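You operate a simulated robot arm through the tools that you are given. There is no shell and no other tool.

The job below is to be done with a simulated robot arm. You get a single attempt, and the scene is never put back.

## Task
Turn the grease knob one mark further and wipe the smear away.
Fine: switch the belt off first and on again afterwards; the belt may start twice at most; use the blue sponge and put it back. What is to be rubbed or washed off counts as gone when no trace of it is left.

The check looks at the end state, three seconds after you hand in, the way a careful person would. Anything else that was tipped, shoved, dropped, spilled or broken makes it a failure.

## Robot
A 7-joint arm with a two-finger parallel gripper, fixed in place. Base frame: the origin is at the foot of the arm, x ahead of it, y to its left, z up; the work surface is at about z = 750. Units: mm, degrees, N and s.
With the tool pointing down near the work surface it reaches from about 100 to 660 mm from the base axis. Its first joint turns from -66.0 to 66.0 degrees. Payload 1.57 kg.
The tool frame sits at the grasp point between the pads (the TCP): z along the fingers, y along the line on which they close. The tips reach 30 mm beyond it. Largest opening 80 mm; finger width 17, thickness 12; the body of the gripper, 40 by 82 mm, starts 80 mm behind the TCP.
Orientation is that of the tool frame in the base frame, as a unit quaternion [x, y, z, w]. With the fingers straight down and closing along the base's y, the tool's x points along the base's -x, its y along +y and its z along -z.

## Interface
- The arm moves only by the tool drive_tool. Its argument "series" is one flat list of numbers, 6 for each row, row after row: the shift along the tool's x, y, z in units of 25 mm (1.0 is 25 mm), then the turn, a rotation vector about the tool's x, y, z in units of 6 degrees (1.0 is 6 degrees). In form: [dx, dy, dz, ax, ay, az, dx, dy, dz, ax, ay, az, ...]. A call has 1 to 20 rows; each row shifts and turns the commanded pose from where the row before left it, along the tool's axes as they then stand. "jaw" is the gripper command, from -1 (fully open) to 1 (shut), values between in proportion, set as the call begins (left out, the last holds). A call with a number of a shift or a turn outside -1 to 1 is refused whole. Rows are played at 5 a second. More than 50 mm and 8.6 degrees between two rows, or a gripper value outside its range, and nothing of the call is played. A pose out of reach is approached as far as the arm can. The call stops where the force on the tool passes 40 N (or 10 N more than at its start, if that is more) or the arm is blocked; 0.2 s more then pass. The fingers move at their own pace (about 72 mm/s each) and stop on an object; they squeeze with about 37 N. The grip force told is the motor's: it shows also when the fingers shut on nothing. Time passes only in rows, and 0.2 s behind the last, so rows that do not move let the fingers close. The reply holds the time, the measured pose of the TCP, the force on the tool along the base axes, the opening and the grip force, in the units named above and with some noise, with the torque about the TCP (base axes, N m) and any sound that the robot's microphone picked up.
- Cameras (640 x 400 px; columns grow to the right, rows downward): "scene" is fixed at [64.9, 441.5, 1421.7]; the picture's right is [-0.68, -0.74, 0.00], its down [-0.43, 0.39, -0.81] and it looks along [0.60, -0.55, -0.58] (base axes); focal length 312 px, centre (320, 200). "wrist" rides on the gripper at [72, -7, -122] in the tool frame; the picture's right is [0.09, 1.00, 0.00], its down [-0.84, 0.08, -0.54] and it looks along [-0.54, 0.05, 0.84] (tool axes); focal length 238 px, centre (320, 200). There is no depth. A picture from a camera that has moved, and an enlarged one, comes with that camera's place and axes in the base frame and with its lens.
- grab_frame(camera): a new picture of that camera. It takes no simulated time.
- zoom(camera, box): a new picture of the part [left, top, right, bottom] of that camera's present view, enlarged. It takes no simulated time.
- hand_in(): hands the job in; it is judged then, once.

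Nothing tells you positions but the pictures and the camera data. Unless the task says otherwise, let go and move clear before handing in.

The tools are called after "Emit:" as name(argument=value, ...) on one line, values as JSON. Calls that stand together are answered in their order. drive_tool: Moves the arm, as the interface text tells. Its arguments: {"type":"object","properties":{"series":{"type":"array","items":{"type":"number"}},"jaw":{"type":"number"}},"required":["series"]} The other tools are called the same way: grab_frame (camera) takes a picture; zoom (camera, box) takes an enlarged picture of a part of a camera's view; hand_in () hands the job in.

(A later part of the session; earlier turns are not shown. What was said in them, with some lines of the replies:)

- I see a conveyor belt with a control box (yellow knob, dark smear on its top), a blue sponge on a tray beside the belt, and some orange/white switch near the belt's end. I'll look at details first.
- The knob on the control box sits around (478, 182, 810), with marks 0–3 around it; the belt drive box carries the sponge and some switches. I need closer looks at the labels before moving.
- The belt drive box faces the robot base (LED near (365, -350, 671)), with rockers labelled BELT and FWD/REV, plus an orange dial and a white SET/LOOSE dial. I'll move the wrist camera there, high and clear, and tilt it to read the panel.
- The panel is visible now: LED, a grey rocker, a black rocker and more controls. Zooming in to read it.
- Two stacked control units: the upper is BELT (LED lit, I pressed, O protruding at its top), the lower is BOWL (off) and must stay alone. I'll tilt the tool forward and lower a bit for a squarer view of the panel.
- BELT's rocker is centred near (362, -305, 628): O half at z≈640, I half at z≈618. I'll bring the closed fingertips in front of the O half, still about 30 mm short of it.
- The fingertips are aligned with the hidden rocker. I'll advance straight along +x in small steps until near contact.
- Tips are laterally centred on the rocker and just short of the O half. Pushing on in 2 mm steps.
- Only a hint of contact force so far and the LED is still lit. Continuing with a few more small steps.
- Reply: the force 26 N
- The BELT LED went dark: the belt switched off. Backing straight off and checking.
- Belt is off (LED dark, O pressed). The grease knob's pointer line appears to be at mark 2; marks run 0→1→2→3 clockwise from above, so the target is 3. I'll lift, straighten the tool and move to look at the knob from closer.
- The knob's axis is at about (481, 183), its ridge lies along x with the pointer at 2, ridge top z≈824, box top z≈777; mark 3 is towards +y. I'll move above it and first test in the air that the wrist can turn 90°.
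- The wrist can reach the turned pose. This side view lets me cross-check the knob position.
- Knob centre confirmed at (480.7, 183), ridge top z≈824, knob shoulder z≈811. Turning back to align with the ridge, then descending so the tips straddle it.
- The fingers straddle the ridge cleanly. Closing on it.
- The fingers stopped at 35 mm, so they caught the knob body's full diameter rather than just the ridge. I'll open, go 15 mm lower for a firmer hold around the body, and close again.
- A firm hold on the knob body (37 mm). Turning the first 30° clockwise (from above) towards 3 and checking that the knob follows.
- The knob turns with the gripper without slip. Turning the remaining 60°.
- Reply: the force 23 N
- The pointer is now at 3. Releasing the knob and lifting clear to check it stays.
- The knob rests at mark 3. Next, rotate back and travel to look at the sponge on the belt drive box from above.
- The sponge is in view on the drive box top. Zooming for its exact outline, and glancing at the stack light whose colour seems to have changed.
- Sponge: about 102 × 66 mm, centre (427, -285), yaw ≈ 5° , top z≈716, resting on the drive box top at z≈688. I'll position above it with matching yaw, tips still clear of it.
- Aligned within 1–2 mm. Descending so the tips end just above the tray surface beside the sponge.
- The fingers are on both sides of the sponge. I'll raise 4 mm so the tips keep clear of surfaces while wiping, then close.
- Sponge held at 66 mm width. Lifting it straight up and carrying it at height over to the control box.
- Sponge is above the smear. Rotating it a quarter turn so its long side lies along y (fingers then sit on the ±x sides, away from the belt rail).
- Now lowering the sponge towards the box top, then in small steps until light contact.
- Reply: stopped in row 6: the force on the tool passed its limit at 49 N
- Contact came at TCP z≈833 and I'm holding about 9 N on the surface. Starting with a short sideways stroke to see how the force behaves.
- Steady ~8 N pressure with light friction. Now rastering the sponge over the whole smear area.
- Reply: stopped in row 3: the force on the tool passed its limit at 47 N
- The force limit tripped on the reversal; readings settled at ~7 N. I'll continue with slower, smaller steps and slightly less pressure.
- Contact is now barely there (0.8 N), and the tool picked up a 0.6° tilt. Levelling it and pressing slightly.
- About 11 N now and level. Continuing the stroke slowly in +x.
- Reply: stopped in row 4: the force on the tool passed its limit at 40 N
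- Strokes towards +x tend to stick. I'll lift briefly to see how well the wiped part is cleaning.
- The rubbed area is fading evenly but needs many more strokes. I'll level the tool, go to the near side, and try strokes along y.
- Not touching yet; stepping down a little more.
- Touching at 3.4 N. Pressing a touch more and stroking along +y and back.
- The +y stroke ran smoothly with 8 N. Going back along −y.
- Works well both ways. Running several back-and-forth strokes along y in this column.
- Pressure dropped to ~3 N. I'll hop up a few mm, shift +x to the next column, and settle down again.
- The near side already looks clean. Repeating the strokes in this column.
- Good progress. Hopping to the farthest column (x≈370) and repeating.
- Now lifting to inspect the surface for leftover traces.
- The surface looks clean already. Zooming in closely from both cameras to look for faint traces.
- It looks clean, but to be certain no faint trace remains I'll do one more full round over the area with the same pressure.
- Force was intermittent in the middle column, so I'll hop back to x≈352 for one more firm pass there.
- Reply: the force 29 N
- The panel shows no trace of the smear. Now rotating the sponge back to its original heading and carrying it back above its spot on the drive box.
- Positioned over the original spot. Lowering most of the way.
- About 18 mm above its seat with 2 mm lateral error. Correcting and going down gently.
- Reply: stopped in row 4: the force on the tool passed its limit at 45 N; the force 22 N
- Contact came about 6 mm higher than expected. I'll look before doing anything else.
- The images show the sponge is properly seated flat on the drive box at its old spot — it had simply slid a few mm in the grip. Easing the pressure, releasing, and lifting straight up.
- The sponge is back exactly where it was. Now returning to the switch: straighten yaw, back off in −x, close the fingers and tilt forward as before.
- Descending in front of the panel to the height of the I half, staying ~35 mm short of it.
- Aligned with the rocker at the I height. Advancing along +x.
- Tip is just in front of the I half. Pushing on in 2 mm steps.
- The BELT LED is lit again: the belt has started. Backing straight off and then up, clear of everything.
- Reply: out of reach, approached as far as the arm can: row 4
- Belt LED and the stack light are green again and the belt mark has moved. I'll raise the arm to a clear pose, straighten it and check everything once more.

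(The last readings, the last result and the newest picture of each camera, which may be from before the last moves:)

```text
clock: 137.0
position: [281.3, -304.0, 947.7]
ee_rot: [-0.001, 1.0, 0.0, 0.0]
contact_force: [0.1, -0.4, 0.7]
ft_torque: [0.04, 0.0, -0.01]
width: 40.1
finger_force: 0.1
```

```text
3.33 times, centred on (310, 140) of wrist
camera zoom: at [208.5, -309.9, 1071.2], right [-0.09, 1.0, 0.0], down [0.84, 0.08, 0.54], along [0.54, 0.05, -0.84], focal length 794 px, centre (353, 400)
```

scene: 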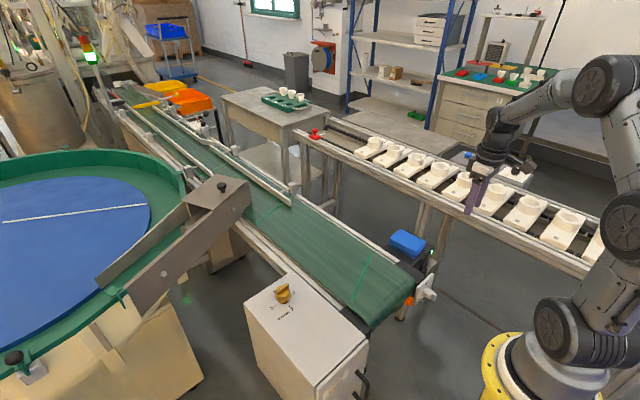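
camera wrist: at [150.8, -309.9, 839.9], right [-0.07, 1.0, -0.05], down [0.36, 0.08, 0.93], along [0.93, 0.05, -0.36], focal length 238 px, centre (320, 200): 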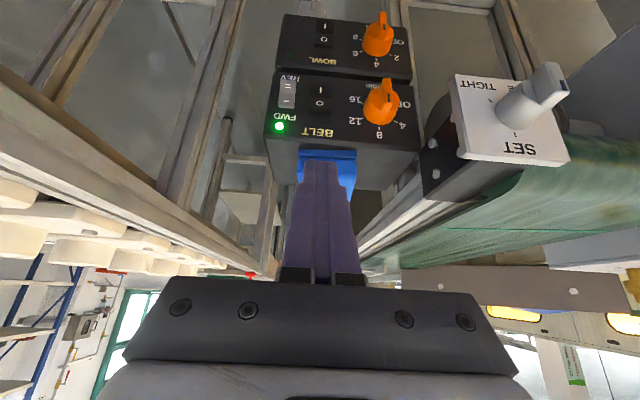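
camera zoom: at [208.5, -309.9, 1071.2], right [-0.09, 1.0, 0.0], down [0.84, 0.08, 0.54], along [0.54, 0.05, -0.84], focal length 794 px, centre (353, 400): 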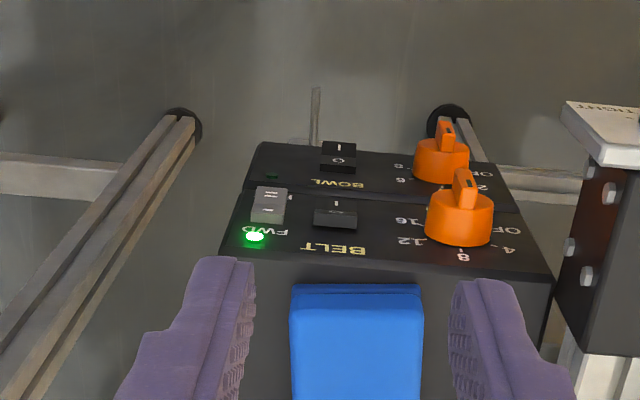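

LED, stack light, knob (at 3), clean panel and sponge all look right. The belt's green mark looks slanted compared with before, so I'll check the belt motion over a short wait.

Emit:
zoom(camera="scene", box=[220, 180, 420, 330])

Emit:
drive_tool(series=[0, 0, 0, 0, 0, 0, 0, 0, 0, 0, 0, 0, 0, 0, 0, 0, 0, 0, 0, 0, 0, 0, 0, 0, 0, 0, 0, 0, 0, 0])

Emit:
zoom(camera="scene", box=[220, 180, 420, 330])

```text
2.67 times, centred on (320, 255) of scene
camera zoom: at [64.9, 441.5, 1421.7], right [-0.68, -0.74, 0.0], down [-0.43, 0.39, -0.81], along [0.6, -0.55, -0.58], focal length 832 px, centre (320, 53)
```

zoom: 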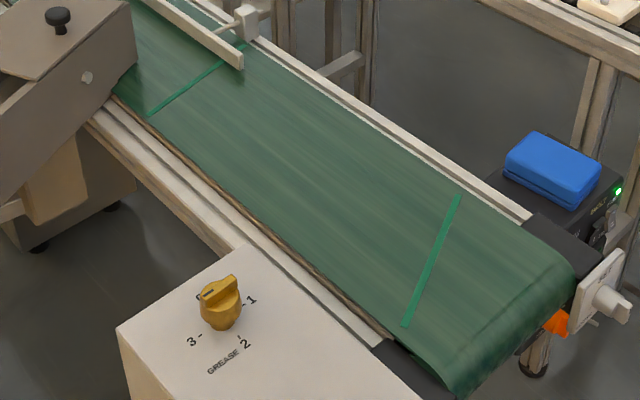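

```text
clock: 138.2
position: [279.9, -303.2, 948.5]
ee_rot: [-0.002, 1.0, 0.0, -0.001]
contact_force: [1.0, 0.5, 0.3]
ft_torque: [-0.02, -0.01, -0.01]
width: 39.8
finger_force: 0.1
```

```text
2.67 times, centred on (320, 255) of scene
camera zoom: at [64.9, 441.5, 1421.7], right [-0.68, -0.74, 0.0], down [-0.43, 0.39, -0.81], along [0.6, -0.55, -0.58], focal length 832 px, centre (320, 53)
```

zoom: 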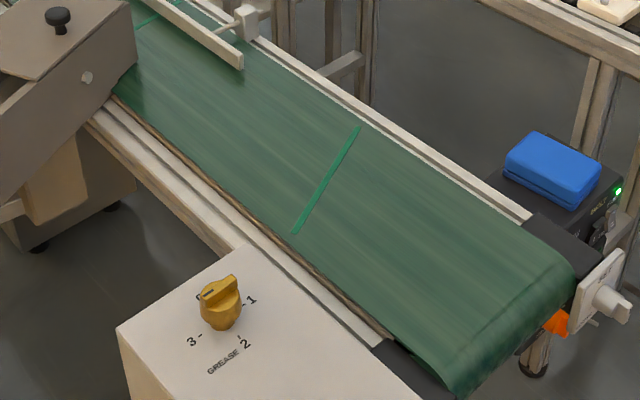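

The belt runs again (marks moving; one mark was already oblique before). As a last check I'll take a close wrist-camera look at the wiped panel.

Emit:
drive_tool(series=[0.02, 0.974, 0.096, 0, 0, 0, 0.02, 0.974, 0.096, 0, 0, 0, 0.02, 0.974, 0.096, 0, 0, 0, 0.02, 0.974, 0.096, 0, 0, 0, 0.02, 0.974, 0.096, 0, 0, 0, 0.02, 0.974, 0.096, 0, 0, 0, 0.02, 0.974, 0.096, 0, 0, 0, 0.02, 0.974, 0.096, 0, 0, 0, 0.02, 0.974, 0.096, 0, 0, 0, 0.02, 0.974, 0.096, 0, 0, 0, 0.02, 0.974, 0.096, 0, 0, 0, 0.02, 0.974, 0.096, 0, 0, 0, 0.02, 0.974, 0.096, 0, 0, 0, 0.02, 0.974, 0.096, 0, 0, 0, 0.02, 0.974, 0.096, 0, 0, 0, 0.02, 0.974, 0.096, 0, 0, 0, 0.02, 0.974, 0.096, 0, 0, 0, 0.02, 0.974, 0.096, 0, 0, 0, 0.02, 0.974, 0.096, 0, 0, 0, 0.02, 0.974, 0.096, 0, 0, 0], jaw=-1)

Emit:
grab_frame(camera="wrist")

Emit:
zoom(camera="wrist", box=[220, 100, 400, 280])

```text
clock: 142.4
position: [271.0, 181.3, 901.5]
ee_rot: [0.0, 1.0, -0.001, 0.0]
contact_force: [0.4, -0.8, -0.3]
ft_torque: [0.0, 0.03, 0.01]
width: 80.0
finger_force: 0.0
```

```text
taken
camera wrist: at [198.6, 175.6, 1023.3], right [-0.09, 1.0, 0.0], down [0.84, 0.08, 0.54], along [0.54, 0.05, -0.84], focal length 238 px, centre (320, 200)
```

wrist: 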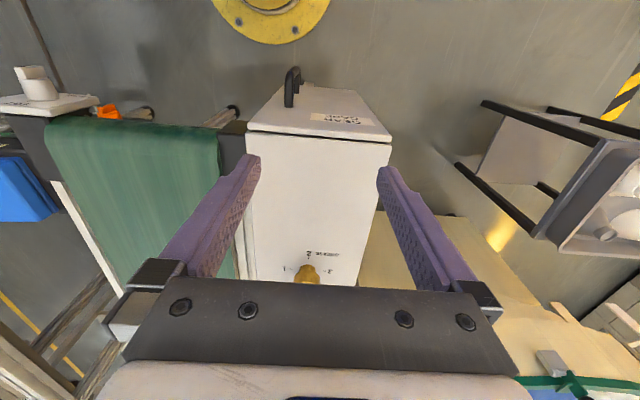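

```text
2.22 times, centred on (310, 190) of wrist
camera zoom: at [198.6, 175.6, 1023.3], right [-0.09, 1.0, 0.0], down [0.84, 0.08, 0.54], along [0.54, 0.05, -0.84], focal length 530 px, centre (342, 222)
```

zoom: 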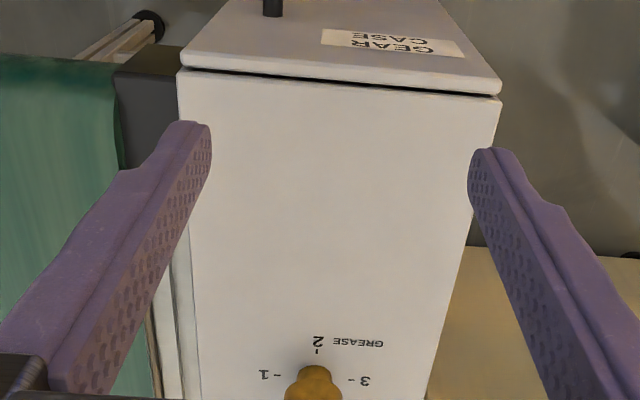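

Emit:
zoom(camera="wrist", box=[280, 135, 350, 215])

Emit:
zoom(camera="scene", box=[375, 215, 455, 315])

Emit:
grab_frame(camera="scene")

```text
5.00 times, centred on (315, 175) of wrist
camera zoom: at [198.6, 175.6, 1023.3], right [-0.09, 1.0, 0.0], down [0.84, 0.08, 0.54], along [0.54, 0.05, -0.84], focal length 1192 px, centre (345, 325)
```

zoom: 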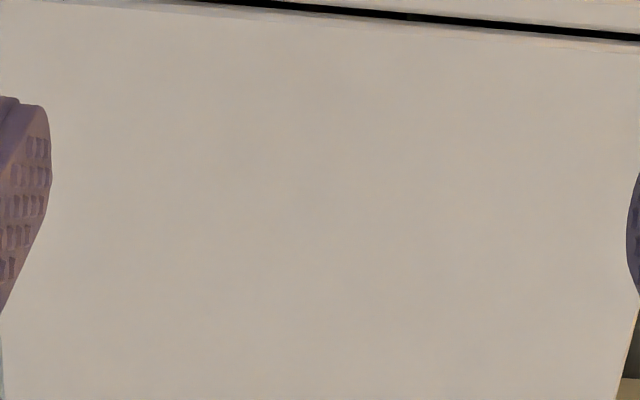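

```text
4.00 times, centred on (415, 265) of scene
camera zoom: at [64.9, 441.5, 1421.7], right [-0.68, -0.74, 0.0], down [-0.43, 0.39, -0.81], along [0.6, -0.55, -0.58], focal length 1247 px, centre (-60, -60)
```

zoom: 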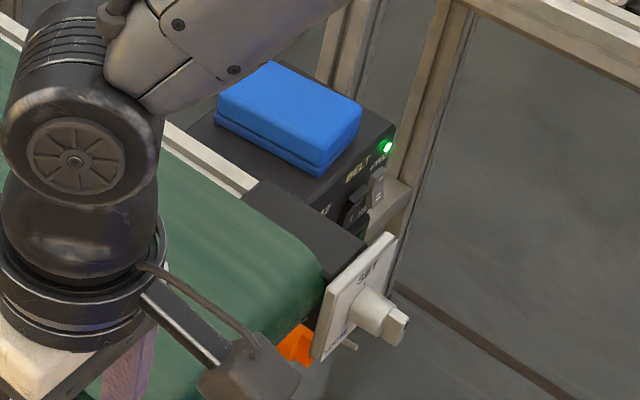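

```text
taken
```

scene: 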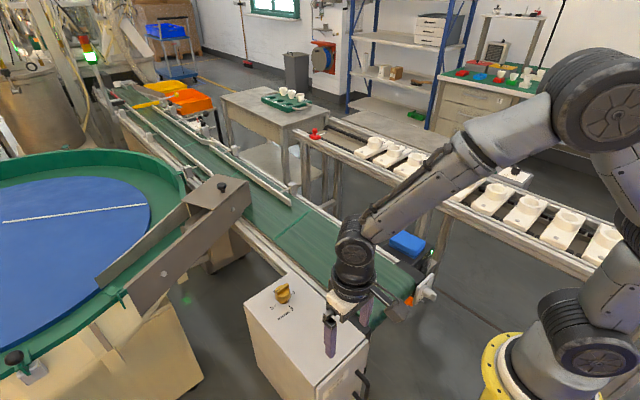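

The panel is clean, the knob is at 3, the sponge is back and the belt is running. I'll raise the arm a bit further and hand in.

Emit:
drive_tool(series=[0, 0, -1, 0, 0, 0, 0, 0, -1, 0, 0, 0, 0, 0, -1, 0, 0, 0, 0, 0, -1, 0, 0, 0, 0, 0, 0, 0, 0, 0])

Emit:
zoom(camera="scene", box=[220, 200, 460, 350])

```text
clock: 143.6
position: [269.3, 180.9, 999.8]
ee_rot: [-0.001, 1.0, 0.0, 0.0]
contact_force: [-0.3, -0.5, -0.8]
ft_torque: [0.01, -0.01, 0.01]
width: 79.8
finger_force: 0.0
```

```text
2.67 times, centred on (340, 275) of scene
camera zoom: at [64.9, 441.5, 1421.7], right [-0.68, -0.74, 0.0], down [-0.43, 0.39, -0.81], along [0.6, -0.55, -0.58], focal length 832 px, centre (267, 0)
```

zoom: 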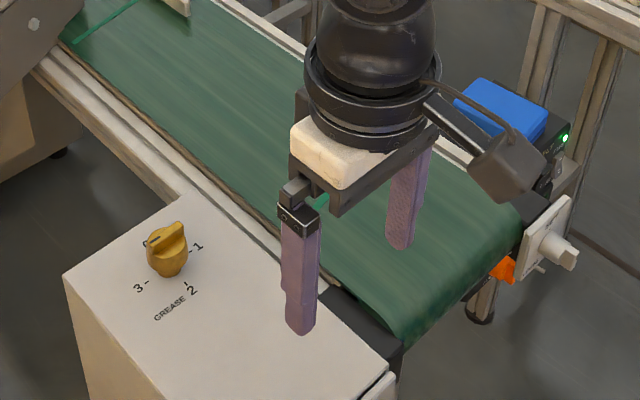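

Everything is in its final state: knob at 3, panel clean, sponge back on the drive box, belt running with its LED lit, and the arm clear. Handing in.

Emit:
hand_in()

```text
The job is handed in.
```

The grease knob is now at mark 3, one further than the 2 it started on, and the smear is wiped off the panel. I handed the job in; no verdict has come back.

- **Belt:** I switched it off at its own BELT rocker before touching anything, and back on at the end. It started only once in all. Its light is lit and the belt is moving again.
- **Knob:** it turned a quarter turn clockwise without slipping and stayed lined up with 3 after I let go.
- **Smear:** I went over the whole area twice with the blue sponge, and the middle a third time. Close-up pictures from both cameras show no trace left.
- **Sponge:** it is back on the belt's control box, within about 1 mm of where it was.

The force limit stopped the arm a few times, when the sponge touched down on the panel and the control box and on two wiping strokes. The pictures show nothing shifted or damaged by it. The other switches and dials were not touched, and the arm is raised clear with the gripper open.
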